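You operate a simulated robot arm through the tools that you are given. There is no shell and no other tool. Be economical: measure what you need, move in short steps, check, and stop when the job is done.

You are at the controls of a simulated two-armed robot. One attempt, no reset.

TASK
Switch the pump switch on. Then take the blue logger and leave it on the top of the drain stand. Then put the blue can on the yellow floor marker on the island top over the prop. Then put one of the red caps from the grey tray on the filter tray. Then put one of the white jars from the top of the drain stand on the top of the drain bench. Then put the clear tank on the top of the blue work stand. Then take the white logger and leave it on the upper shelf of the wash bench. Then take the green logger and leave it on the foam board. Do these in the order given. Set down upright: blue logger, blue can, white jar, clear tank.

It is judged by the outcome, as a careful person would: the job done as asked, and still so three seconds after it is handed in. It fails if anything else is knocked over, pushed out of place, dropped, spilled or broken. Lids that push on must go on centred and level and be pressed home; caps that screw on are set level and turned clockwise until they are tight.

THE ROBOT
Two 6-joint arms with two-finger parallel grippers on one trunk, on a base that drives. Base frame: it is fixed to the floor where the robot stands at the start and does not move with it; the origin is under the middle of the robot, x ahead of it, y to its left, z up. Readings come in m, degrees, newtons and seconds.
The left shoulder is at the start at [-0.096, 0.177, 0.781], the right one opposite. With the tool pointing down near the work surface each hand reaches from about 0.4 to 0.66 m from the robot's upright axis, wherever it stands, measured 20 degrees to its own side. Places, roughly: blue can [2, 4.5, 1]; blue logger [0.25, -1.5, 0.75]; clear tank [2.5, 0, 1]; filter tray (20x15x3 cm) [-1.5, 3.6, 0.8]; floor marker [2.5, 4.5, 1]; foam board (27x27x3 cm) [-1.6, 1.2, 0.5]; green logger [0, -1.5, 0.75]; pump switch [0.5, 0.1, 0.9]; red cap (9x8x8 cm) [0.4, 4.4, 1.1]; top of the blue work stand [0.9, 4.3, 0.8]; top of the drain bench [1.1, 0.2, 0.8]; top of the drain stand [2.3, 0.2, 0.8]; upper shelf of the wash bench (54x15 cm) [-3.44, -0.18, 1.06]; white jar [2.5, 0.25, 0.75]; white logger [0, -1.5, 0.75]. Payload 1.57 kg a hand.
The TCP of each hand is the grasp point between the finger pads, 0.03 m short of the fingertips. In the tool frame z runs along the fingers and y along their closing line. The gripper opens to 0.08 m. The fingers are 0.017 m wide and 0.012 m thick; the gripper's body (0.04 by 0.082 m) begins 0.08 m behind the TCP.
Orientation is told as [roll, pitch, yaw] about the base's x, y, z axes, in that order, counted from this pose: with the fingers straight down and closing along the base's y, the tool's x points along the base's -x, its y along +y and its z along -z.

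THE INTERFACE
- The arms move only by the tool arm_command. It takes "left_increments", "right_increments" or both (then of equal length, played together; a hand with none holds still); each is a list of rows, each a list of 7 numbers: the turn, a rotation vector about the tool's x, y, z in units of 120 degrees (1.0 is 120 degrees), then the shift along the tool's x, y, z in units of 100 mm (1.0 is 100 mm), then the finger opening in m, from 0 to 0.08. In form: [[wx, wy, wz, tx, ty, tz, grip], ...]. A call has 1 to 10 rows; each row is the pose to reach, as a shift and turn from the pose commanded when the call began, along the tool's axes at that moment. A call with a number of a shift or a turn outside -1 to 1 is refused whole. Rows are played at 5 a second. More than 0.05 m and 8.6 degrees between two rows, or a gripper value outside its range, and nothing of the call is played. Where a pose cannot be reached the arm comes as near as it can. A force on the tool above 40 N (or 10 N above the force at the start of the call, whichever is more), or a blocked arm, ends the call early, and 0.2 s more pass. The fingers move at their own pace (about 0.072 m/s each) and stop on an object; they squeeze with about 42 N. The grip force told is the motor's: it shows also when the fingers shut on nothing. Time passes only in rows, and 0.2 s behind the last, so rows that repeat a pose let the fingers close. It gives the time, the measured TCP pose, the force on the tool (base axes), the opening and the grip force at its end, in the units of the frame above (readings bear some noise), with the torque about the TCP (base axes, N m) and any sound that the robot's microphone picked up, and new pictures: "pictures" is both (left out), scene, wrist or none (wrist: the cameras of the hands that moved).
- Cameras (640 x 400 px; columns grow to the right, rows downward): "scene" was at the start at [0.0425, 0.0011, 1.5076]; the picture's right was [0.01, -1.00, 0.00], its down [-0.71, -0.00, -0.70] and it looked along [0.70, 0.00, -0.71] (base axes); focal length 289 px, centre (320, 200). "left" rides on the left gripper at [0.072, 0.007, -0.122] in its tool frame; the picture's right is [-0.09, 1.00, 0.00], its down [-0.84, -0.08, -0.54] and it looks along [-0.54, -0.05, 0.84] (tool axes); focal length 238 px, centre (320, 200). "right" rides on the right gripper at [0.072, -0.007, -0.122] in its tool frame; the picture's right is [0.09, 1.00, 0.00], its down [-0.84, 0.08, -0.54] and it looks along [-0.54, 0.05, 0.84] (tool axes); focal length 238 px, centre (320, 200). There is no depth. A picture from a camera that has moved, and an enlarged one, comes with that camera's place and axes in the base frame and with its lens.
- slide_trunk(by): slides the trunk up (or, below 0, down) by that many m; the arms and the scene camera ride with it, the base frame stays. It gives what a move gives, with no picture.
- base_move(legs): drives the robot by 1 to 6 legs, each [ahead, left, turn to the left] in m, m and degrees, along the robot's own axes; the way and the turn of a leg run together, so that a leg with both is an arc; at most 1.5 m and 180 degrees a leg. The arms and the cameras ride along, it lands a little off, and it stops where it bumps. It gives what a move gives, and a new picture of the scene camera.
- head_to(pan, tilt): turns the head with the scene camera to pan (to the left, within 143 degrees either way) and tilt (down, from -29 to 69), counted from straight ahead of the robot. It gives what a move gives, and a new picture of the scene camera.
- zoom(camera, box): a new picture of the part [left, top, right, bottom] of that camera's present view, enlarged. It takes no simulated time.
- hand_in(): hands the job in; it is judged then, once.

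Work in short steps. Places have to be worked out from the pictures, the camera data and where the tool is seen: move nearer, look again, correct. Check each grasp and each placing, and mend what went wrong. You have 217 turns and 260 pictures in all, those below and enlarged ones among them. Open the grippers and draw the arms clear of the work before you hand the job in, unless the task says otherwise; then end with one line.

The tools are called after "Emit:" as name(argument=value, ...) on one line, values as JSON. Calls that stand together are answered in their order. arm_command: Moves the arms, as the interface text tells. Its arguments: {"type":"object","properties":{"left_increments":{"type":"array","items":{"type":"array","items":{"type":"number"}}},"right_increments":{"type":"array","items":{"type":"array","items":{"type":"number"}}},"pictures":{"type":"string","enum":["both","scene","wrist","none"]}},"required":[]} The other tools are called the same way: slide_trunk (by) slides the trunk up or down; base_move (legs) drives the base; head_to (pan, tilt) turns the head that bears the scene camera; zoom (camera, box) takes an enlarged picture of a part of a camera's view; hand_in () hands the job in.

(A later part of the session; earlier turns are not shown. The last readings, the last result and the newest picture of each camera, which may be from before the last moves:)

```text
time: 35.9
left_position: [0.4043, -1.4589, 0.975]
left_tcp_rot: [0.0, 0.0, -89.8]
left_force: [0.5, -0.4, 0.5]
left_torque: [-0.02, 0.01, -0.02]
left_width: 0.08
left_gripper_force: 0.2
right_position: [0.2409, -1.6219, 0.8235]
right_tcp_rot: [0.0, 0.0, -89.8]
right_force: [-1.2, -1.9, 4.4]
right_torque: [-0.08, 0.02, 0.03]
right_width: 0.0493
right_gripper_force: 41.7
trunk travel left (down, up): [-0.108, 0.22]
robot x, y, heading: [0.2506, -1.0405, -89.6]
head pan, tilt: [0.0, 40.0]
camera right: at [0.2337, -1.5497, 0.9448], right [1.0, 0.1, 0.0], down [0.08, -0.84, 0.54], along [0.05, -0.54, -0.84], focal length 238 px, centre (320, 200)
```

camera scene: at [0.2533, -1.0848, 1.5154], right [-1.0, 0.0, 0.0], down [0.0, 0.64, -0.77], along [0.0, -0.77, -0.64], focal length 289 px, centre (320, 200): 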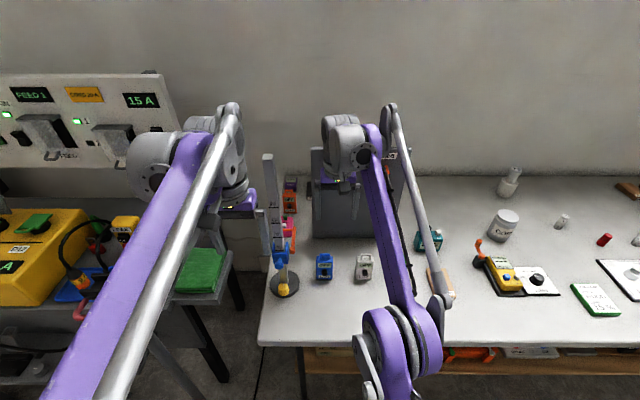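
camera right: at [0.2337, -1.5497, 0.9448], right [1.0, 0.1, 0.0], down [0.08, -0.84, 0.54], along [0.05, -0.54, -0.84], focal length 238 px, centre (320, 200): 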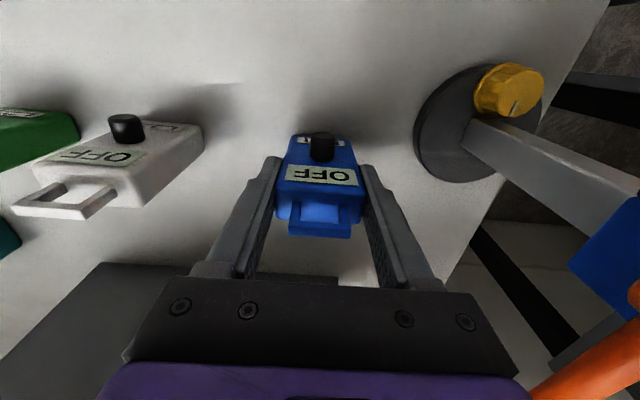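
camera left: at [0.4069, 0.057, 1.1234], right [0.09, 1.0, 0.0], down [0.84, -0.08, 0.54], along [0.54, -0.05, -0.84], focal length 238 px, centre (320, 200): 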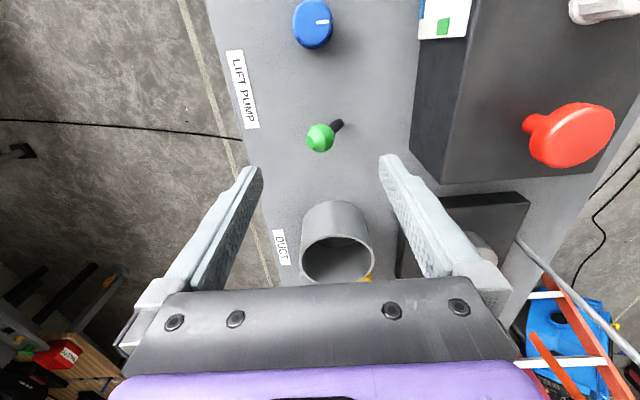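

Held firmly (0.049 m). Lift with the trunk.

Emit:
slide_trunk(by=0.2)

Emit:
base_move(legs=[[-0.45, 0, 0]])

```text
time: 38.1
left_position: [0.4038, -1.4584, 1.1733]
left_tcp_rot: [0.0, 0.0, -89.8]
left_force: [0.6, 0.6, -0.2]
left_torque: [0.0, 0.02, -0.01]
left_width: 0.0802
left_gripper_force: 0.2
right_position: [0.2431, -1.6381, 1.0484]
right_tcp_rot: [0.0, -2.2, -89.8]
right_force: [-0.1, 0.0, -1.2]
right_torque: [0.04, 0.0, 0.02]
right_width: 0.0492
right_gripper_force: 42.3
trunk travel left (down, up): [-0.308, 0.02]
robot x, y, heading: [0.2458, -1.0403, -89.8]
head pan, tilt: [0.0, 40.0]
```

```text
time: 40.8
left_position: [0.4015, -1.03, 1.1747]
left_tcp_rot: [0.0, 0.0, -90.1]
left_force: [0.4, -0.3, 0.3]
left_torque: [0.0, 0.02, -0.01]
left_width: 0.08
left_gripper_force: 0.1
right_position: [0.2384, -1.2077, 1.0486]
right_tcp_rot: [0.0, -2.0, -90.0]
right_force: [0.2, 0.2, -0.7]
right_torque: [0.01, 0.01, -0.02]
right_width: 0.0493
right_gripper_force: 42.1
trunk travel left (down, up): [-0.308, 0.02]
robot x, y, heading: [0.2534, -0.6112, -90.1]
head pan, tilt: [0.0, 40.0]
camera scene: at [0.2528, -0.6489, 1.6043], right [-1.0, 0.0, 0.0], down [0.0, 0.64, -0.77], along [0.0, -0.77, -0.64], focal length 289 px, centre (320, 200)
```

scene: 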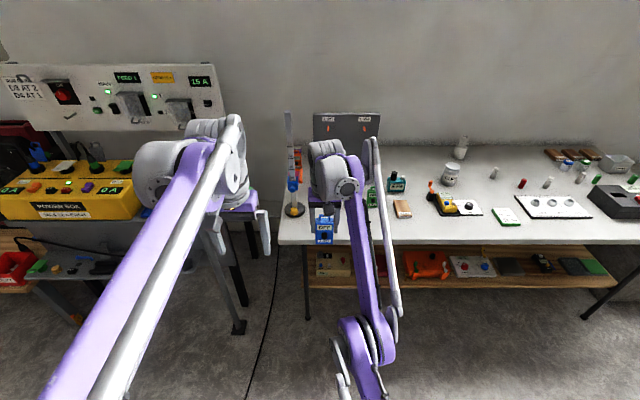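

Bring the held logger in closer, then turn left and drive along the aisle to the drain stand.

Emit:
arm_command(right_increments=[[0, 0.005, 0, 0.35, -0.3, 0, 0.03], [0, 0.01, 0, 0.7, -0.6, 0, 0.03], [0, 0.016, 0, 1.0, -0.9, 0, 0.03]], pictures="none")

Emit:
base_move(legs=[[0, 0, 90], [1.0, 0, 0], [0.9, 0, 0]])

Emit:
head_to(pan=60, tilt=35)

```text
time: 41.5
left_position: [0.4002, -1.0288, 1.1748]
left_tcp_rot: [0.1, 0.0, -90.0]
left_force: [-0.1, -0.2, 0.2]
left_torque: [0.03, -0.03, 0.05]
left_width: 0.0802
left_gripper_force: 0.0
right_position: [0.1508, -1.1852, 1.0645]
right_tcp_rot: [0.1, -0.1, -90.0]
right_force: [0.1, 0.6, -0.9]
right_torque: [0.01, 0.03, -0.01]
right_width: 0.0491
right_gripper_force: 42.1
right hand out of reach, approached as far as the arm can: row 1, 2, 3
trunk travel left (down, up): [-0.308, 0.02]
robot x, y, heading: [0.2495, -0.6072, -90.0]
head pan, tilt: [0.0, 40.0]
```

```text
time: 54.9
left_position: [2.5696, -0.4286, 1.1744]
left_tcp_rot: [0.0, 0.0, 0.3]
left_force: [0.0, 0.2, 0.1]
left_torque: [-0.01, -0.02, 0.01]
left_width: 0.0799
left_gripper_force: 0.0
right_position: [2.7308, -0.6777, 1.0645]
right_tcp_rot: [0.1, 0.0, 0.4]
right_force: [-0.4, -0.1, -1.3]
right_torque: [0.0, -0.01, 0.0]
right_width: 0.049
right_gripper_force: 42.1
trunk travel left (down, up): [-0.308, 0.02]
robot x, y, heading: [2.15, -0.5847, 0.1]
head pan, tilt: [0.0, 40.0]
camera scene: at [2.1941, -0.5816, 1.6041], right [0.01, -1.0, 0.0], down [-0.64, 0.0, -0.77], along [0.77, 0.0, -0.64], focal length 289 px, centre (320, 200)
```

scene: 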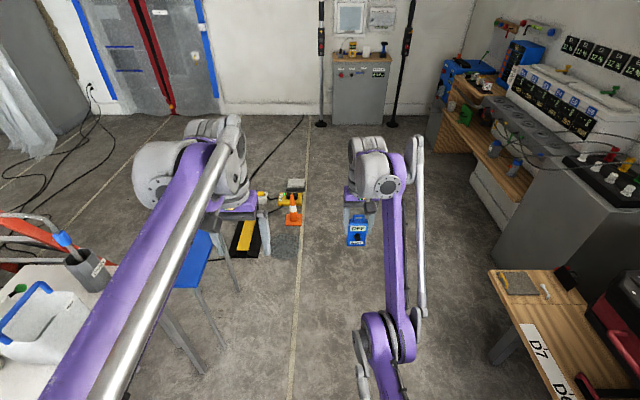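

```text
time: 56.2
left_position: [2.5701, -0.4274, 1.1736]
left_tcp_rot: [0.0, 0.0, 0.2]
left_force: [0.0, 0.7, 0.0]
left_torque: [0.0, -0.02, 0.02]
left_width: 0.08
left_gripper_force: 0.0
right_position: [2.7305, -0.6777, 1.0651]
right_tcp_rot: [0.0, -0.1, 0.4]
right_force: [0.2, 0.7, -0.8]
right_torque: [-0.01, -0.02, -0.01]
right_width: 0.0492
right_gripper_force: 42.0
trunk travel left (down, up): [-0.308, 0.02]
robot x, y, heading: [2.1476, -0.5818, 0.6]
head pan, tilt: [60.0, 35.0]
camera scene: at [2.1528, -0.5056, 1.6118], right [0.87, -0.5, 0.0], down [-0.28, -0.5, -0.82], along [0.41, 0.71, -0.57], focal length 289 px, centre (320, 200)
```

scene: 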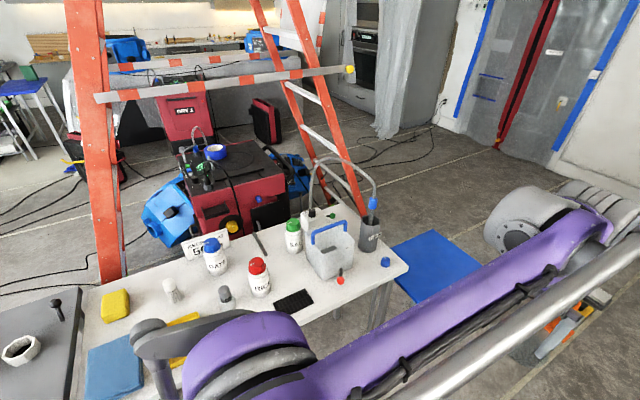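

The white-topped table is the drain stand. Step back from it, then turn to face it.

Emit:
base_move(legs=[[0.0, -0.18, 0], [0, 0, 90]])

Emit:
head_to(pan=0, tilt=35)

```text
time: 62.1
left_position: [2.0304, -0.3275, 1.1738]
left_tcp_rot: [0.0, 0.0, 86.1]
left_force: [0.3, 0.6, -0.3]
left_torque: [-0.02, 0.02, 0.01]
left_width: 0.0802
left_gripper_force: 0.1
right_position: [2.2901, -0.1881, 1.065]
right_tcp_rot: [0.0, -0.1, 86.0]
right_force: [0.1, 0.1, -1.0]
right_torque: [0.01, 0.01, 0.0]
right_width: 0.0492
right_gripper_force: 42.3
trunk travel left (down, up): [-0.308, 0.02]
robot x, y, heading: [2.152, -0.7594, 86.1]
head pan, tilt: [60.0, 35.0]
camera scene: at [2.0765, -0.7511, 1.6118], right [0.56, 0.83, 0.0], down [0.48, -0.32, -0.82], along [-0.68, 0.46, -0.57], focal length 289 px, centre (320, 200)
```

scene: 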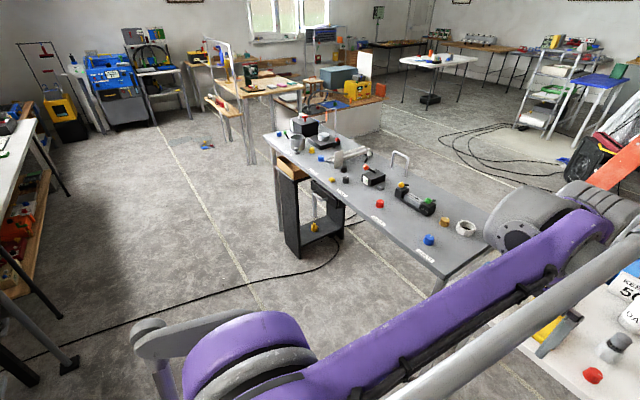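

```text
time: 63.4
left_position: [2.0306, -0.3283, 1.175]
left_tcp_rot: [-0.1, 0.0, 86.0]
left_force: [-0.2, -0.7, -0.2]
left_torque: [-0.01, -0.02, 0.03]
left_width: 0.08
left_gripper_force: 0.1
right_position: [2.2893, -0.187, 1.0645]
right_tcp_rot: [0.0, -0.1, 86.0]
right_force: [-0.1, 0.5, 0.5]
right_torque: [0.02, -0.01, -0.02]
right_width: 0.0492
right_gripper_force: 42.1
trunk travel left (down, up): [-0.308, 0.02]
robot x, y, heading: [2.1501, -0.7569, 86.0]
head pan, tilt: [0.0, 35.0]
camera scene: at [2.1556, -0.7124, 1.6118], right [1.0, -0.07, 0.0], down [-0.04, -0.57, -0.82], along [0.06, 0.82, -0.57], focal length 289 px, centre (320, 200)
```

scene: 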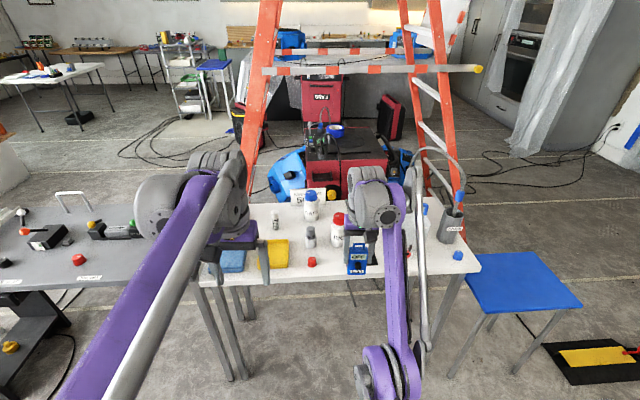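

Emit:
zoom(camera="scene", box=[190, 180, 490, 330])

Emit:
zoom(camera="right", box=[0, 0, 640, 400])

```text
2.13 times, centred on (340, 255) of scene
camera zoom: at [2.1556, -0.7124, 1.6118], right [1.0, -0.07, 0.0], down [-0.04, -0.57, -0.82], along [0.06, 0.82, -0.57], focal length 616 px, centre (277, 83)
```

zoom: 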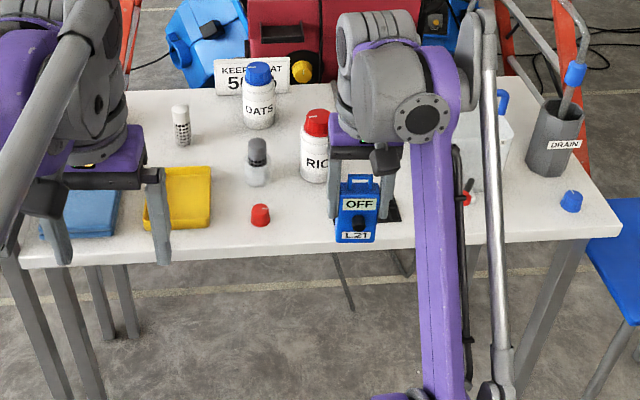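

```text
1.00 times, centred on (320, 200) of right (not enlarged: the box is as wide or as high as the picture)
camera zoom: at [2.2906, -0.2598, 1.1864], right [-1.0, -0.02, 0.0], down [-0.02, 0.84, 0.54], along [-0.01, 0.54, -0.84], focal length 238 px, centre (320, 200)
```

zoom: 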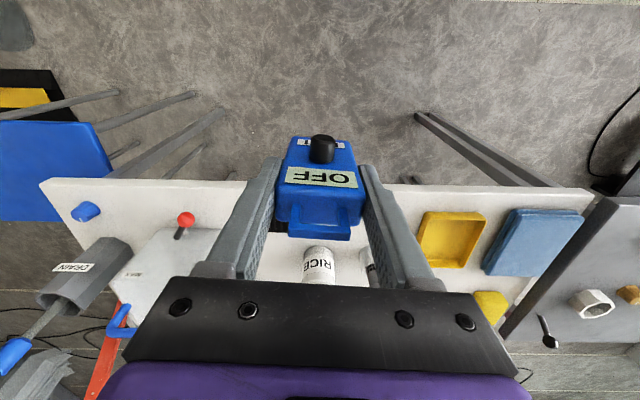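

Found: OATS (blue lid), RICE (red lid) and a green-lid jar, the tank on the right, and free space near (2.255, -0.005) between a red knob and the black mat. Square up and drive ahead 0.18.

Emit:
base_move(legs=[[0, 0, 4], [0.17, 0.0, 0]])

Emit:
zoom(camera="right", box=[0, 0, 640, 400])

```text
time: 65.3
left_position: [1.9982, -0.1686, 1.1746]
left_tcp_rot: [0.0, 0.0, 90.2]
left_force: [0.6, 0.0, 0.4]
left_torque: [0.01, 0.01, 0.03]
left_width: 0.0801
left_gripper_force: 0.1
right_position: [2.2475, -0.0105, 1.0642]
right_tcp_rot: [0.1, 0.0, 90.2]
right_force: [0.4, 0.1, -0.5]
right_torque: [-0.06, 0.02, -0.02]
right_width: 0.0492
right_gripper_force: 42.0
trunk travel left (down, up): [-0.308, 0.02]
robot x, y, heading: [2.1468, -0.5918, 90.0]
head pan, tilt: [0.0, 35.0]
camera scene: at [2.152, -0.5435, 1.6116], right [1.0, 0.0, 0.0], down [0.0, -0.57, -0.82], along [0.0, 0.82, -0.57], focal length 289 px, centre (320, 200)
```

scene: 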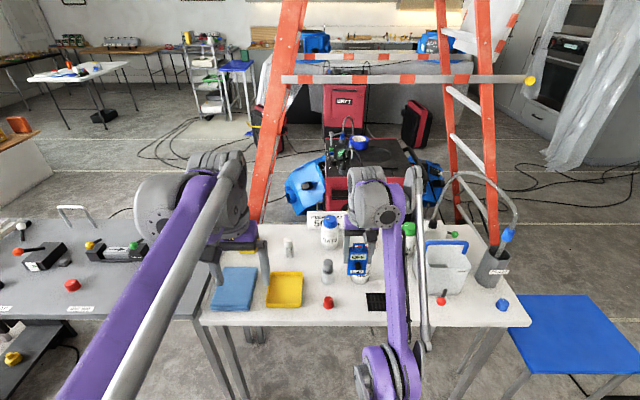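

```text
1.00 times, centred on (320, 200) of right (not enlarged: the box is as wide or as high as the picture)
camera zoom: at [2.2536, -0.0822, 1.1862], right [-1.0, -0.1, 0.0], down [-0.08, 0.84, 0.54], along [-0.05, 0.54, -0.84], focal length 238 px, centre (320, 200)
```

zoom: 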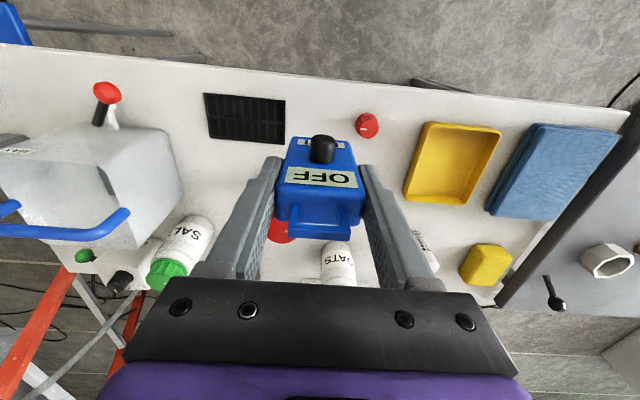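

Free gap is x 2.193–2.297; the hand is over it. Lower by the trunk, then feel for the surface (expected z≈0.85).

Emit:
arm_command(right_increments=[[0, 0, 0, -0.1, 0.02, 0, 0.03]], pictures="none")

Emit:
slide_trunk(by=-0.13)

Emit:
zoom(camera="right", box=[0, 0, 640, 400])

```text
time: 65.7
left_position: [1.9975, -0.1702, 1.1751]
left_tcp_rot: [0.0, 0.1, 90.2]
left_force: [0.7, -0.3, 0.0]
left_torque: [0.02, 0.01, 0.01]
left_width: 0.0801
left_gripper_force: 0.0
right_position: [2.2467, 0.0007, 1.066]
right_tcp_rot: [0.0, -0.2, 90.3]
right_force: [-0.8, 0.0, -1.1]
right_torque: [0.01, 0.0, 0.01]
right_width: 0.0493
right_gripper_force: 42.7
trunk travel left (down, up): [-0.308, 0.02]
robot x, y, heading: [2.1497, -0.5895, 90.2]
head pan, tilt: [0.0, 35.0]
```

```text
time: 67.3
left_position: [1.9983, -0.1695, 1.0448]
left_tcp_rot: [0.0, 0.1, 90.2]
left_force: [0.3, -0.3, 0.2]
left_torque: [-0.01, 0.02, 0.01]
left_width: 0.08
left_gripper_force: 0.0
right_position: [2.2466, 0.0016, 0.9341]
right_tcp_rot: [0.0, -0.1, 90.2]
right_force: [0.0, -0.2, -0.1]
right_torque: [0.01, -0.01, -0.05]
right_width: 0.0493
right_gripper_force: 42.2
trunk travel left (down, up): [-0.178, 0.15]
robot x, y, heading: [2.1532, -0.5874, 90.1]
head pan, tilt: [0.0, 35.0]
```

```text
1.00 times, centred on (320, 200) of right (not enlarged: the box is as wide or as high as the picture)
camera zoom: at [2.2516, -0.0716, 1.0566], right [-1.0, -0.1, 0.0], down [-0.08, 0.84, 0.54], along [-0.05, 0.54, -0.84], focal length 238 px, centre (320, 200)
```

zoom: 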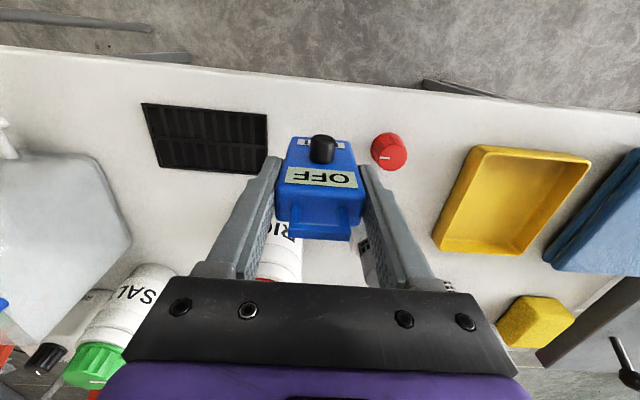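

Feel downward in small steps.

Emit:
arm_command(right_increments=[[0, 0, 0, 0, 0, 0.05, 0.03], [0, 0, 0, 0, 0, 0.1, 0.03], [0, 0, 0, 0, 0, 0.15, 0.03], [0, 0, 0, 0, 0, 0.2, 0.03]], pictures="none")

Emit:
arm_command(right_increments=[[0, 0, 0, 0, 0, 0.04, 0.03], [0, 0, 0, 0, 0, 0.08, 0.03], [0, 0, 0, 0, 0, 0.12, 0.03]], pictures="wrist")

```text
time: 68.3
left_position: [1.9984, -0.1689, 1.045]
left_tcp_rot: [-0.1, 0.0, 90.1]
left_force: [0.5, 0.0, -0.3]
left_torque: [-0.02, 0.01, -0.01]
left_width: 0.08
left_gripper_force: 0.0
right_position: [2.2457, 0.0015, 0.9137]
right_tcp_rot: [0.1, -0.2, 90.2]
right_force: [0.2, 0.1, -0.5]
right_torque: [0.0, 0.04, -0.02]
right_width: 0.0491
right_gripper_force: 41.6
trunk travel left (down, up): [-0.178, 0.15]
robot x, y, heading: [2.1508, -0.5882, 90.1]
head pan, tilt: [0.0, 35.0]
```

```text
time: 69.1
left_position: [1.9994, -0.1674, 1.0448]
left_tcp_rot: [0.0, 0.0, 90.1]
left_force: [0.1, 0.3, 0.2]
left_torque: [0.01, -0.02, -0.03]
left_width: 0.0802
left_gripper_force: 0.1
right_position: [2.2438, -0.0002, 0.9031]
right_tcp_rot: [-0.1, -0.1, 90.2]
right_force: [-0.1, -0.4, -1.4]
right_torque: [0.0, 0.01, -0.01]
right_width: 0.0492
right_gripper_force: 41.7
trunk travel left (down, up): [-0.178, 0.15]
robot x, y, heading: [2.1533, -0.589, 90.1]
head pan, tilt: [0.0, 35.0]
camera right: at [2.2508, -0.0726, 1.025], right [-1.0, -0.1, 0.0], down [-0.08, 0.84, 0.54], along [-0.05, 0.54, -0.84], focal length 238 px, centre (320, 200)
```

right: 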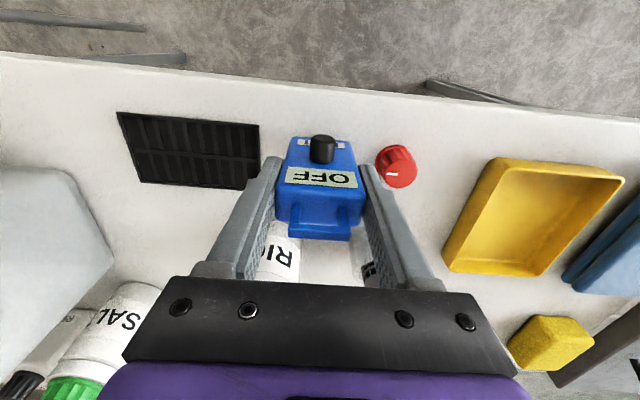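

Mat parallax now suggests the top at z≈0.82, so contact near TCP z 0.88. Keep lowering gently.

Emit:
arm_command(right_increments=[[0, 0, 0, 0, 0, 0.04, 0.03], [0, 0, 0, 0, 0, 0.08, 0.03], [0, 0, 0, 0, 0, 0.12, 0.03]], pictures="none")

Emit:
arm_command(right_increments=[[0, 0, 0, 0, 0, 0.03, 0.03], [0, 0, 0, 0, 0, 0.06, 0.03], [0, 0, 0, 0, 0, 0.09, 0.03]], pictures="none")

```text
time: 69.9
left_position: [1.9996, -0.1691, 1.0455]
left_tcp_rot: [0.0, 0.1, 90.2]
left_force: [0.4, 0.2, 0.4]
left_torque: [-0.01, 0.03, -0.01]
left_width: 0.08
left_gripper_force: 0.0
right_position: [2.2458, 0.0007, 0.8925]
right_tcp_rot: [0.0, -0.1, 90.2]
right_force: [1.6, 3.4, 13.5]
right_torque: [0.26, -0.02, -0.02]
right_width: 0.0496
right_gripper_force: 41.7
trunk travel left (down, up): [-0.178, 0.15]
robot x, y, heading: [2.1466, -0.5913, 90.0]
head pan, tilt: [0.0, 35.0]
```

```text
time: 70.7
left_position: [1.9974, -0.1713, 1.046]
left_tcp_rot: [0.0, -0.1, 90.2]
left_force: [0.0, -0.2, -0.1]
left_torque: [-0.03, 0.04, 0.0]
left_width: 0.0801
left_gripper_force: 0.1
right_position: [2.2434, -0.0013, 0.8841]
right_tcp_rot: [-0.1, 0.0, 90.2]
right_force: [-1.0, -0.4, 36.3]
right_torque: [-0.09, 0.05, 0.0]
right_width: 0.0494
right_gripper_force: 41.8
trunk travel left (down, up): [-0.178, 0.15]
robot x, y, heading: [2.1473, -0.5906, 90.1]
head pan, tilt: [0.0, 35.0]
```

Contact made (36 N). Open gently, then raise.

Emit:
arm_command(right_increments=[[0, 0, 0, 0, 0, -0.03, 0.03], [0, 0, 0, 0, 0, -0.03, 0.062], [0, 0, 0, 0, 0, -0.03, 0.062], [0, 0, 0, 0, 0, -0.03, 0.062], [0, 0, 0, 0, 0, -0.3, 0.062], [0, 0, 0, 0, 0, -0.6, 0.062], [0, 0, 0, 0, 0, -1.0, 0.062]], pictures="wrist")

```text
time: 72.3
left_position: [1.9978, -0.1692, 1.0446]
left_tcp_rot: [0.0, 0.0, 90.2]
left_force: [0.2, -0.1, 0.1]
left_torque: [0.0, 0.0, -0.02]
left_width: 0.0798
left_gripper_force: 0.1
right_position: [2.2471, 0.0002, 0.9838]
right_tcp_rot: [0.0, -0.2, 90.1]
right_force: [0.2, 0.0, 0.3]
right_torque: [0.03, -0.03, 0.01]
right_width: 0.0621
right_gripper_force: 0.0
trunk travel left (down, up): [-0.178, 0.15]
robot x, y, heading: [2.1483, -0.5888, 90.5]
head pan, tilt: [0.0, 35.0]
camera right: at [2.2529, -0.0722, 1.105], right [-1.0, -0.1, 0.0], down [-0.08, 0.84, 0.54], along [-0.05, 0.54, -0.84], focal length 238 px, centre (320, 200)
```

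right: 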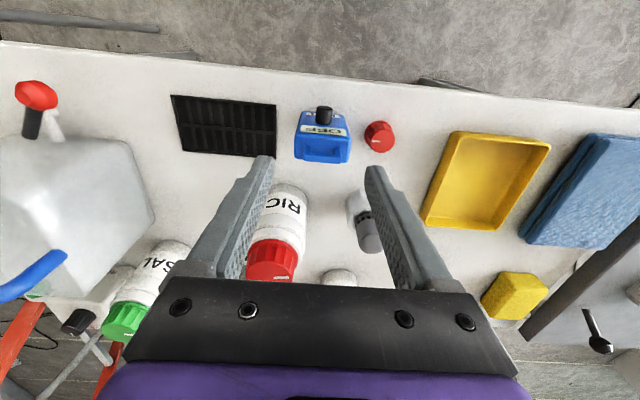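

Blue logger stands upright on the drain stand. Raise and back off, then survey the way to the island (around (2, 4.5)).

Emit:
slide_trunk(by=0.15)

Emit:
base_move(legs=[[-0.3, 0, 0]])

Emit:
head_to(pan=-35, tilt=15)

Emit:
head_to(pan=30, tilt=10)

```text
time: 74.0
left_position: [1.9992, -0.1692, 1.1937]
left_tcp_rot: [0.0, 0.0, 90.2]
left_force: [-0.1, 0.1, -0.5]
left_torque: [0.05, 0.01, 0.03]
left_width: 0.0798
left_gripper_force: 0.1
right_position: [2.2446, -0.0003, 1.1313]
right_tcp_rot: [0.0, -0.1, 90.2]
right_force: [0.1, -0.6, -0.1]
right_torque: [0.01, 0.0, 0.02]
right_width: 0.0619
right_gripper_force: 0.0
trunk travel left (down, up): [-0.328, 0.0]
robot x, y, heading: [2.1539, -0.5877, 90.5]
head pan, tilt: [0.0, 35.0]
```

```text
time: 76.0
left_position: [2.001, -0.4628, 1.1949]
left_tcp_rot: [0.1, 0.1, 89.9]
left_force: [0.4, 0.0, 1.0]
left_torque: [0.0, 0.02, -0.04]
left_width: 0.08
left_gripper_force: 0.1
right_position: [2.2488, -0.2959, 1.1314]
right_tcp_rot: [-0.1, -0.1, 89.8]
right_force: [0.5, -0.2, -0.3]
right_torque: [0.02, 0.0, 0.01]
right_width: 0.062
right_gripper_force: 0.1
trunk travel left (down, up): [-0.328, 0.0]
robot x, y, heading: [2.1527, -0.8813, 90.0]
head pan, tilt: [0.0, 35.0]
camera scene: at [2.1524, -0.8398, 1.6307], right [1.0, 0.0, 0.0], down [0.0, -0.57, -0.82], along [0.0, 0.82, -0.57], focal length 289 px, centre (320, 200)
```

scene: 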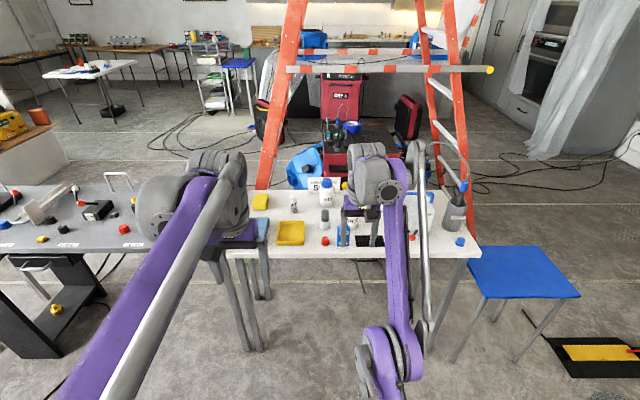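

```text
time: 77.1
left_position: [2.0013, -0.4637, 1.1945]
left_tcp_rot: [0.0, -0.1, 89.9]
left_force: [0.8, 0.1, 0.6]
left_torque: [0.01, 0.01, 0.01]
left_width: 0.08
left_gripper_force: 0.1
right_position: [2.25, -0.2956, 1.1321]
right_tcp_rot: [0.0, -0.1, 89.8]
right_force: [0.5, -0.7, 0.7]
right_torque: [-0.01, -0.01, 0.0]
right_width: 0.0619
right_gripper_force: 0.0
trunk travel left (down, up): [-0.328, 0.0]
robot x, y, heading: [2.1497, -0.8859, 89.5]
head pan, tilt: [-35.0, 15.0]
camera scene: at [2.2059, -0.852, 1.6625], right [0.82, -0.58, 0.0], down [-0.15, -0.21, -0.97], along [0.56, 0.79, -0.26], focal length 289 px, centre (320, 200)
```

scene: 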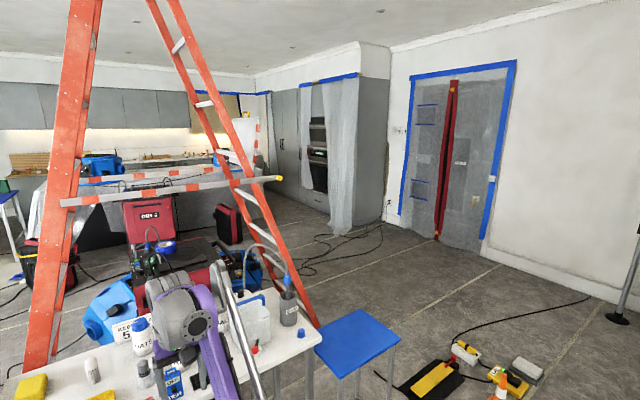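

```text
time: 78.4
left_position: [2.0015, -0.4633, 1.1945]
left_tcp_rot: [0.0, 0.0, 89.8]
left_force: [-0.6, -0.4, -0.2]
left_torque: [0.01, 0.01, 0.02]
left_width: 0.0802
left_gripper_force: 0.1
right_position: [2.2492, -0.2971, 1.132]
right_tcp_rot: [0.0, -0.1, 89.7]
right_force: [-0.4, 0.7, -0.6]
right_torque: [-0.04, -0.04, 0.01]
right_width: 0.0617
right_gripper_force: 0.1
trunk travel left (down, up): [-0.328, 0.0]
robot x, y, heading: [2.1483, -0.8826, 89.7]
head pan, tilt: [30.0, 10.0]
camera scene: at [2.1059, -0.8479, 1.6707], right [0.87, 0.5, 0.0], down [0.09, -0.15, -0.98], along [-0.49, 0.85, -0.17], focal length 289 px, centre (320, 200)
```

scene: 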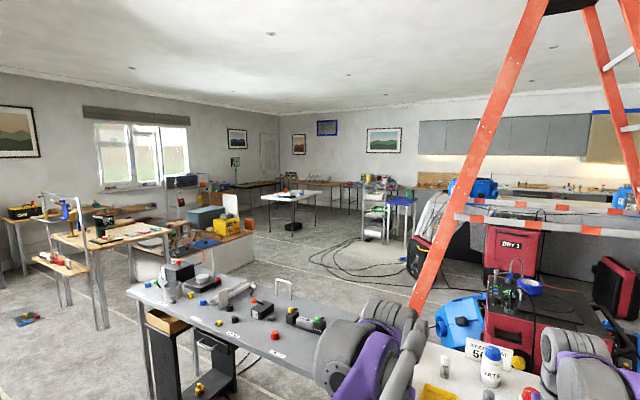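

The west side looks like open floor; I'll go round the drain bench's near end and look toward the island from there. Strafe left along the aisle, then north.

Emit:
base_move(legs=[[0.12, 0, 0], [0, 1.5, 0], [0, 1.1, 0], [1.5, 0, 0]])

Emit:
head_to(pan=-20, tilt=20)

```text
time: 109.1
left_position: [-0.4799, 1.253, 1.1935]
left_tcp_rot: [0.0, 0.0, 86.7]
left_force: [0.4, -0.5, -0.1]
left_torque: [0.0, 0.01, 0.02]
left_width: 0.0799
left_gripper_force: 0.1
right_position: [-0.223, 1.4077, 1.1308]
right_tcp_rot: [0.0, -0.1, 86.8]
right_force: [1.3, -0.7, 0.4]
right_torque: [-0.01, -0.02, 0.0]
right_width: 0.0618
right_gripper_force: 0.1
trunk travel left (down, up): [-0.328, 0.0]
robot x, y, heading: [-0.3522, 0.8211, 86.8]
head pan, tilt: [30.0, 10.0]
camera scene: at [-0.3954, 0.8643, 1.6706], right [0.89, 0.45, 0.0], down [0.08, -0.15, -0.98], along [-0.44, 0.88, -0.17], focal length 289 px, centre (320, 200)
```

scene: 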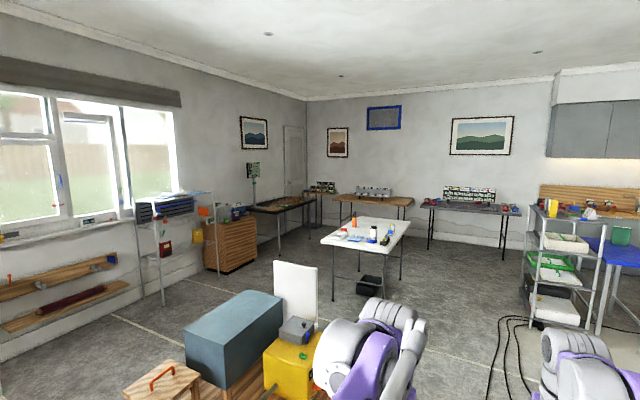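

```text
time: 110.3
left_position: [-0.4798, 1.2529, 1.195]
left_tcp_rot: [-0.1, 0.0, 86.7]
left_force: [0.5, 0.1, 0.0]
left_torque: [0.03, 0.01, 0.0]
left_width: 0.0798
left_gripper_force: 0.2
right_position: [-0.2233, 1.4078, 1.1314]
right_tcp_rot: [0.0, -0.1, 86.9]
right_force: [0.1, 0.0, 0.4]
right_torque: [0.03, -0.01, 0.03]
right_width: 0.0617
right_gripper_force: 0.0
trunk travel left (down, up): [-0.328, 0.0]
robot x, y, heading: [-0.3525, 0.8224, 86.7]
head pan, tilt: [-20.0, 20.0]
camera scene: at [-0.3168, 0.867, 1.6544], right [0.92, -0.39, 0.0], down [-0.13, -0.31, -0.94], along [0.37, 0.86, -0.34], focal length 289 px, centre (320, 200)
```

scene: 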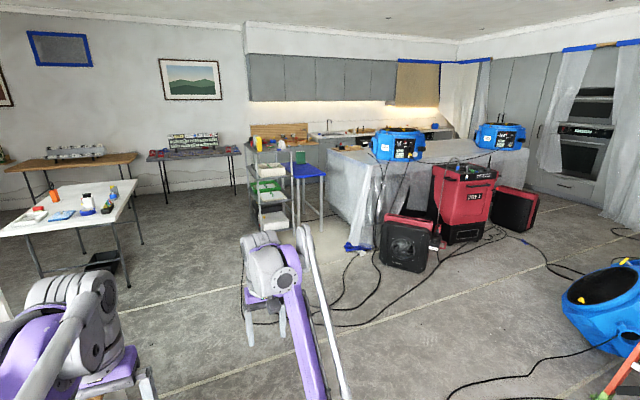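

Emit:
zoom(camera="scene", box=[230, 90, 390, 250])

Emit:
zoom(camera="scene", box=[310, 100, 550, 270])

```text
2.50 times, centred on (310, 170) of scene
camera zoom: at [-0.3168, 0.867, 1.6544], right [0.92, -0.39, 0.0], down [-0.13, -0.31, -0.94], along [0.37, 0.86, -0.34], focal length 722 px, centre (345, 275)
```

zoom: 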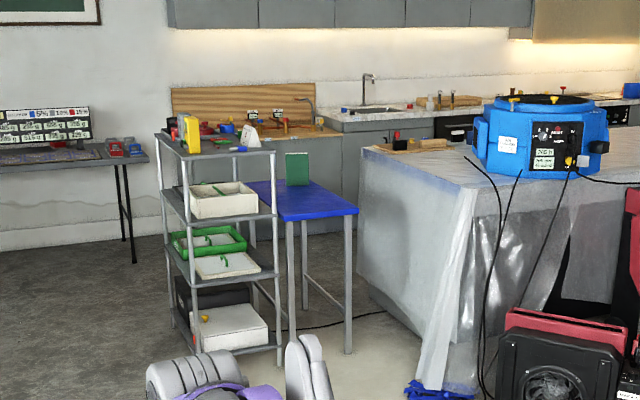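

```text
2.35 times, centred on (430, 185) of scene
camera zoom: at [-0.3168, 0.867, 1.6544], right [0.92, -0.39, 0.0], down [-0.13, -0.31, -0.94], along [0.37, 0.86, -0.34], focal length 680 px, centre (61, 235)
```

zoom: 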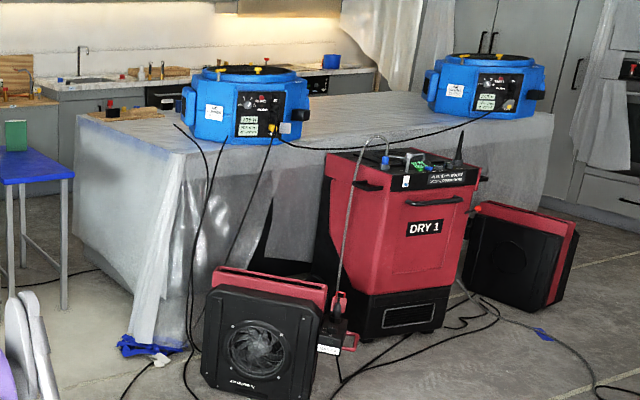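

Island spans x≈1.35–3.9, y≈3.5–4.5; can and marker are at its far edge, reachable from the aisle behind it. I drive north between the white table and the rack.

Emit:
base_move(legs=[[0, 0.06, 3.3], [1.5, 0, 0], [1.0, 0, 0]])

```text
time: 123.0
left_position: [-0.5381, 3.6731, 1.194]
left_tcp_rot: [0.1, 0.1, 89.2]
left_force: [0.3, 0.1, -0.3]
left_torque: [0.01, -0.01, -0.01]
left_width: 0.0803
left_gripper_force: 0.1
right_position: [-0.2889, 3.8384, 1.1308]
right_tcp_rot: [0.0, -0.1, 89.0]
right_force: [0.2, 0.7, 0.5]
right_torque: [-0.01, 0.01, 0.02]
right_width: 0.0617
right_gripper_force: 0.1
trunk travel left (down, up): [-0.328, 0.0]
robot x, y, heading: [-0.3914, 3.255, 89.4]
head pan, tilt: [-20.0, 20.0]
camera scene: at [-0.3596, 3.2948, 1.6543], right [0.93, -0.36, 0.0], down [-0.12, -0.32, -0.94], along [0.33, 0.88, -0.34], focal length 289 px, centre (320, 200)
```

scene: 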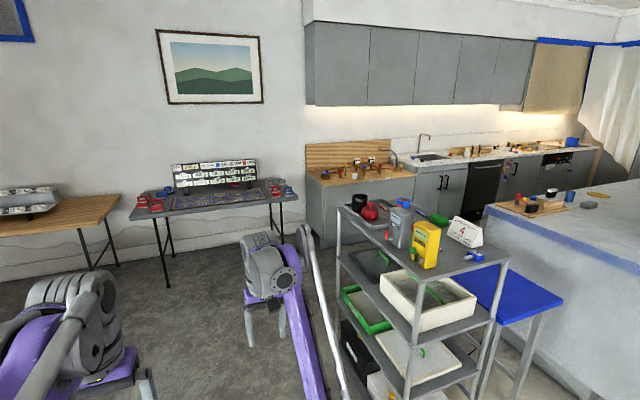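

Emit:
zoom(camera="scene", box=[480, 130, 640, 230])

Emit:
zoom(camera="scene", box=[330, 180, 500, 290])

```text
4.00 times, centred on (560, 180) of scene
camera zoom: at [-0.3596, 3.2948, 1.6543], right [0.93, -0.36, 0.0], down [-0.12, -0.32, -0.94], along [0.33, 0.88, -0.34], focal length 1155 px, centre (-640, 280)
```

zoom: 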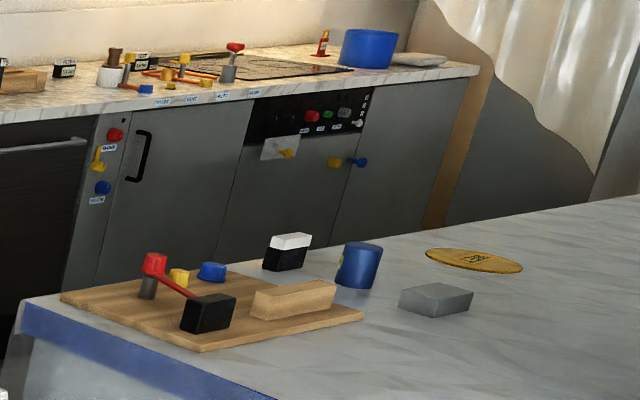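

```text
3.64 times, centred on (415, 235) of scene
camera zoom: at [-0.3596, 3.2948, 1.6543], right [0.93, -0.36, 0.0], down [-0.12, -0.32, -0.94], along [0.33, 0.88, -0.34], focal length 1050 px, centre (-26, 73)
```

zoom: 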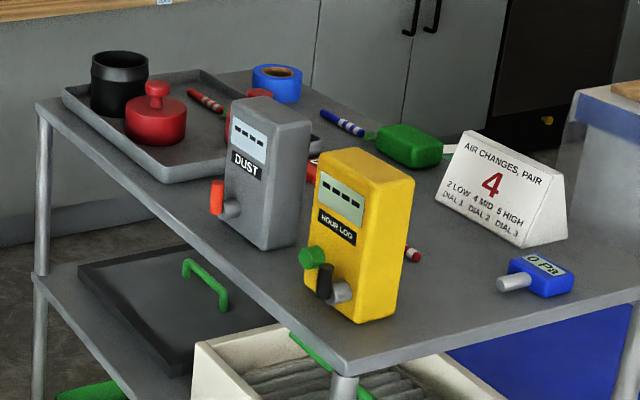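

Blue can and yellow oval marker are visible on the island's back part; red caps are in the grey tray on the rack. Continue to the back aisle and turn east.

Emit:
base_move(legs=[[1.5, 0, 0], [0.45, 0, 0], [0, 0, -90], [1.2, 0, 0], [1.1, 0, 0]])

Emit:
head_to(pan=-60, tilt=35)

```text
time: 147.2
left_position: [2.2922, 5.315, 1.1959]
left_tcp_rot: [0.1, 0.0, 1.2]
left_force: [-0.6, -0.8, -0.1]
left_torque: [-0.01, -0.02, -0.01]
left_width: 0.0798
left_gripper_force: 0.0
right_position: [2.4665, 5.0708, 1.1315]
right_tcp_rot: [0.0, 0.0, 1.2]
right_force: [0.1, 0.0, 0.5]
right_torque: [-0.03, 0.01, 0.02]
right_width: 0.0619
right_gripper_force: 0.0
trunk travel left (down, up): [-0.328, 0.0]
robot x, y, heading: [1.8734, 5.1583, 1.3]
head pan, tilt: [-20.0, 20.0]
camera scene: at [1.9206, 5.1253, 1.6543], right [-0.32, -0.95, 0.0], down [-0.32, 0.11, -0.94], along [0.89, -0.3, -0.34], focal length 289 px, centre (320, 200)
```

scene: 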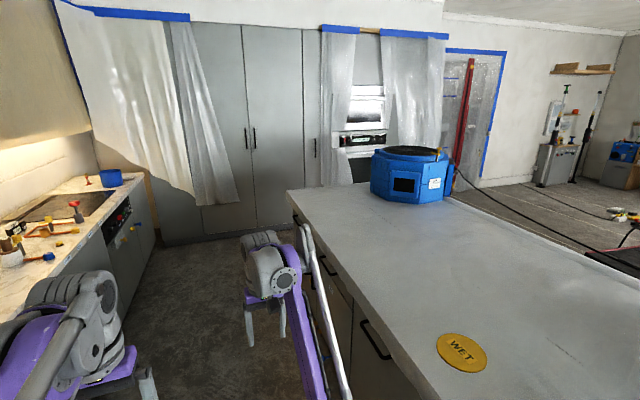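

```text
time: 148.2
left_position: [2.2943, 5.3163, 1.1946]
left_tcp_rot: [0.0, 0.0, 1.1]
left_force: [0.0, 0.1, -0.9]
left_torque: [-0.01, 0.0, -0.01]
left_width: 0.0797
left_gripper_force: 0.0
right_position: [2.466, 5.0714, 1.1309]
right_tcp_rot: [0.0, -0.1, 1.3]
right_force: [0.4, 0.1, 0.6]
right_torque: [-0.02, 0.02, 0.02]
right_width: 0.0621
right_gripper_force: 0.0
trunk travel left (down, up): [-0.328, 0.0]
robot x, y, heading: [1.8748, 5.1557, 1.0]
head pan, tilt: [-60.0, 35.0]
camera scene: at [1.8783, 5.08, 1.6306], right [-0.85, -0.52, 0.0], down [-0.3, 0.49, -0.82], along [0.43, -0.7, -0.57], focal length 289 px, centre (320, 200)
```

scene: 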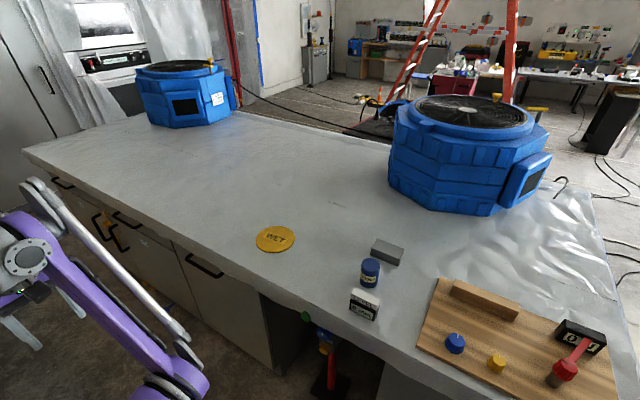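

Can ≈(2.05, 4.54), marker "WET" ≈(2.40, 4.53). Turn to face the island and stand at x≈2.2.

Emit:
base_move(legs=[[0, 0, -91], [0.05, 0.3, 0]])

Emit:
head_to(pan=0, tilt=45)

```text
time: 155.4
left_position: [2.3133, 4.6752, 1.1936]
left_tcp_rot: [-0.1, -0.1, -91.3]
left_force: [0.6, 0.4, 0.2]
left_torque: [-0.02, 0.0, 0.0]
left_width: 0.0802
left_gripper_force: 0.0
right_position: [2.0615, 4.512, 1.1312]
right_tcp_rot: [0.0, -0.2, -91.2]
right_force: [-0.7, 0.1, -0.5]
right_torque: [0.02, 0.04, 0.02]
right_width: 0.0619
right_gripper_force: 0.1
trunk travel left (down, up): [-0.328, 0.0]
robot x, y, heading: [2.1695, 5.0971, -90.9]
head pan, tilt: [-60.0, 35.0]
camera scene: at [2.0948, 5.1011, 1.6305], right [-0.48, 0.88, 0.0], down [0.5, 0.28, -0.82], along [-0.72, -0.4, -0.57], focal length 289 px, centre (320, 200)
```

scene: 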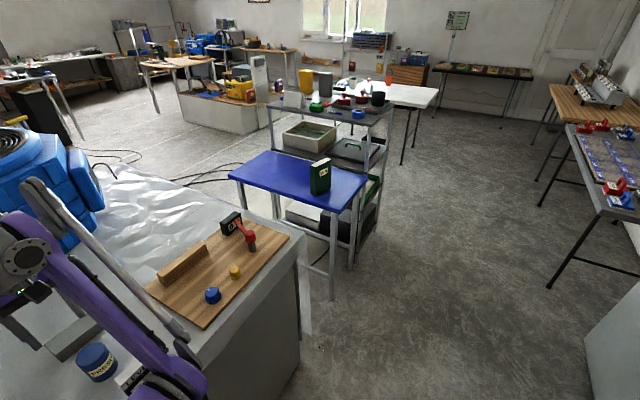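

```text
time: 156.7
left_position: [2.3129, 4.6755, 1.1942]
left_tcp_rot: [0.0, 0.0, -91.2]
left_force: [0.4, -0.9, -0.3]
left_torque: [0.01, 0.0, 0.01]
left_width: 0.08
left_gripper_force: 0.1
right_position: [2.0604, 4.5122, 1.1315]
right_tcp_rot: [0.0, -0.1, -91.2]
right_force: [0.3, -0.4, 0.2]
right_torque: [0.01, 0.02, -0.03]
right_width: 0.0618
right_gripper_force: 0.1
trunk travel left (down, up): [-0.328, 0.0]
robot x, y, heading: [2.1706, 5.0994, -91.0]
head pan, tilt: [0.0, 45.0]
camera scene: at [2.1703, 5.0623, 1.6157], right [-1.0, 0.02, 0.0], down [0.01, 0.71, -0.71], along [-0.01, -0.71, -0.71], focal length 289 px, centre (320, 200)
```

scene: 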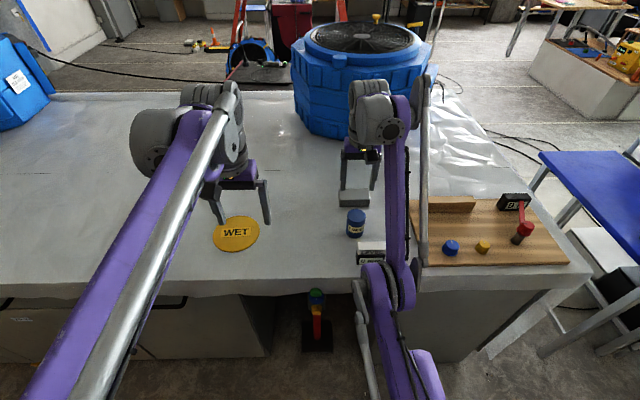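

Emit:
arm_command(right_increments=[[0, 0, 0, 0, 0, 0, 0.08]], pictures="wrist")

```text
time: 157.1
left_position: [2.3123, 4.6746, 1.1939]
left_tcp_rot: [0.0, 0.0, -91.2]
left_force: [0.9, 0.2, -0.4]
left_torque: [-0.05, -0.01, -0.01]
left_width: 0.0799
left_gripper_force: 0.0
right_position: [2.061, 4.5126, 1.1316]
right_tcp_rot: [0.1, -0.1, -91.2]
right_force: [0.5, -0.3, -0.8]
right_torque: [0.0, 0.01, 0.01]
right_width: 0.0801
right_gripper_force: 0.0
trunk travel left (down, up): [-0.328, 0.0]
robot x, y, heading: [2.1707, 5.0973, -91.3]
head pan, tilt: [0.0, 45.0]
camera right: at [2.0552, 4.5838, 1.2533], right [1.0, 0.07, 0.0], down [0.06, -0.84, 0.54], along [0.04, -0.54, -0.84], focal length 238 px, centre (320, 200)
```

right: 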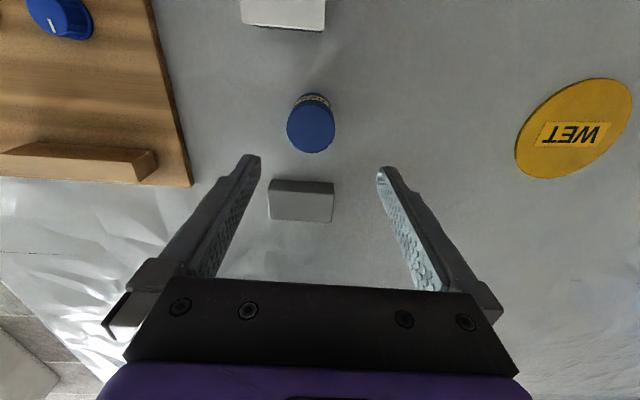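

Can top centre ≈(2.053, 4.512, 1.01), island top ≈0.94. Shift 7 mm, and lower by trunk in two steps.

Emit:
arm_command(right_increments=[[0, 0, 0, 0, -0.07, 0, 0.07]], pictures="none")

Emit:
slide_trunk(by=-0.08)

Emit:
zoom(camera="right", box=[160, 40, 480, 240])

```text
time: 157.5
left_position: [2.3122, 4.675, 1.1954]
left_tcp_rot: [0.0, 0.0, -91.3]
left_force: [-0.3, -0.4, 0.5]
left_torque: [-0.02, -0.02, 0.02]
left_width: 0.0802
left_gripper_force: 0.0
right_position: [2.0545, 4.5128, 1.132]
right_tcp_rot: [0.0, -0.1, -91.3]
right_force: [0.2, 0.4, -0.6]
right_torque: [0.01, -0.01, 0.03]
right_width: 0.0698
right_gripper_force: 0.0
trunk travel left (down, up): [-0.328, 0.0]
robot x, y, heading: [2.1697, 5.1018, -91.0]
head pan, tilt: [0.0, 45.0]
```

```text
time: 158.6
left_position: [2.3132, 4.675, 1.1146]
left_tcp_rot: [0.0, 0.0, -91.2]
left_force: [0.1, -0.4, -0.3]
left_torque: [0.05, -0.02, -0.02]
left_width: 0.08
left_gripper_force: 0.1
right_position: [2.0537, 4.5127, 1.0513]
right_tcp_rot: [0.0, -0.1, -91.2]
right_force: [0.1, 0.2, 0.4]
right_torque: [0.05, 0.0, 0.02]
right_width: 0.0699
right_gripper_force: 0.1
trunk travel left (down, up): [-0.248, 0.08]
robot x, y, heading: [2.1728, 5.1012, -91.1]
head pan, tilt: [0.0, 45.0]
```

```text
2.00 times, centred on (320, 140) of right
camera zoom: at [2.0481, 4.5835, 1.1735], right [1.0, 0.07, 0.0], down [0.06, -0.84, 0.54], along [0.04, -0.54, -0.84], focal length 477 px, centre (320, 320)
```

zoom: 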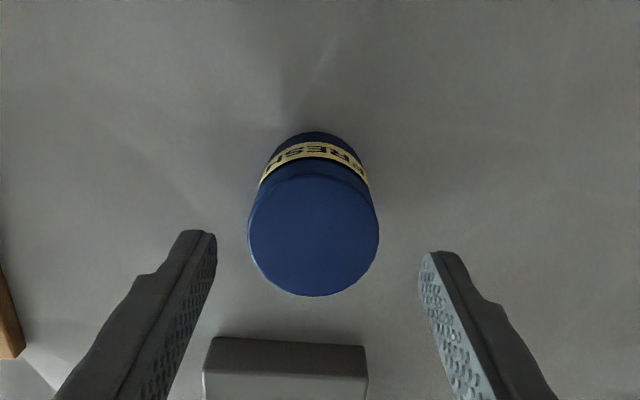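

Centred within 3 mm. Lower 0.066 and close.

Emit:
arm_command(right_increments=[[0, 0, 0, -0.0, -0.03, 0, 0.07]], pictures="none")

Emit:
slide_trunk(by=-0.066)

Emit:
arm_command(right_increments=[[0, 0, 0, 0, 0, 0, 0.03], [0, 0, 0, 0, 0, 0, 0.03], [0, 0, 0, 0, 0, 0, 0.03], [0, 0, 0, 0, 0, 0, 0.03]], pictures="wrist")

```text
time: 159.0
left_position: [2.3129, 4.6751, 1.1148]
left_tcp_rot: [0.0, 0.0, -91.1]
left_force: [-0.7, 0.7, 0.0]
left_torque: [0.0, 0.02, -0.01]
left_width: 0.0801
left_gripper_force: 0.1
right_position: [2.0519, 4.5124, 1.0513]
right_tcp_rot: [0.0, -0.1, -91.1]
right_force: [0.5, -0.5, -0.7]
right_torque: [0.01, -0.02, 0.0]
right_width: 0.0699
right_gripper_force: 0.2
trunk travel left (down, up): [-0.248, 0.08]
robot x, y, heading: [2.169, 5.1, -90.9]
head pan, tilt: [0.0, 45.0]
```

```text
time: 160.1
left_position: [2.3132, 4.6747, 1.0496]
left_tcp_rot: [0.0, 0.0, -91.3]
left_force: [-1.1, -0.7, -0.8]
left_torque: [-0.02, -0.02, -0.03]
left_width: 0.0798
left_gripper_force: 0.0
right_position: [2.0512, 4.5113, 0.9861]
right_tcp_rot: [-0.1, -0.1, -91.2]
right_force: [-0.1, -0.2, 0.4]
right_torque: [-0.01, 0.05, 0.01]
right_width: 0.0702
right_gripper_force: 0.0
trunk travel left (down, up): [-0.182, 0.146]
robot x, y, heading: [2.1678, 5.099, -91.5]
head pan, tilt: [0.0, 45.0]
```

```text
time: 161.1
left_position: [2.3117, 4.6765, 1.0489]
left_tcp_rot: [0.0, 0.0, -91.2]
left_force: [0.6, -1.0, -0.3]
left_torque: [-0.04, -0.01, 0.01]
left_width: 0.0797
left_gripper_force: 0.0
right_position: [2.0507, 4.5121, 0.9849]
right_tcp_rot: [0.0, 0.0, -91.2]
right_force: [0.9, -1.9, 5.3]
right_torque: [-0.13, -0.1, -0.05]
right_width: 0.0528
right_gripper_force: 42.3
trunk travel left (down, up): [-0.182, 0.146]
robot x, y, heading: [2.1691, 5.0971, -91.3]
head pan, tilt: [0.0, 45.0]
camera right: at [2.0453, 4.584, 1.1074], right [1.0, 0.07, 0.0], down [0.06, -0.84, 0.54], along [0.04, -0.54, -0.84], focal length 238 px, centre (320, 200)
```

right: 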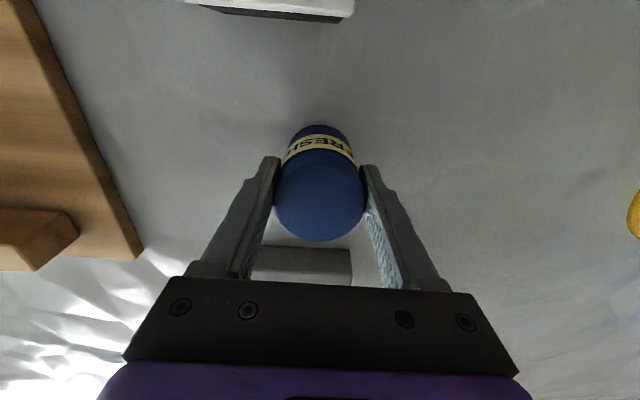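

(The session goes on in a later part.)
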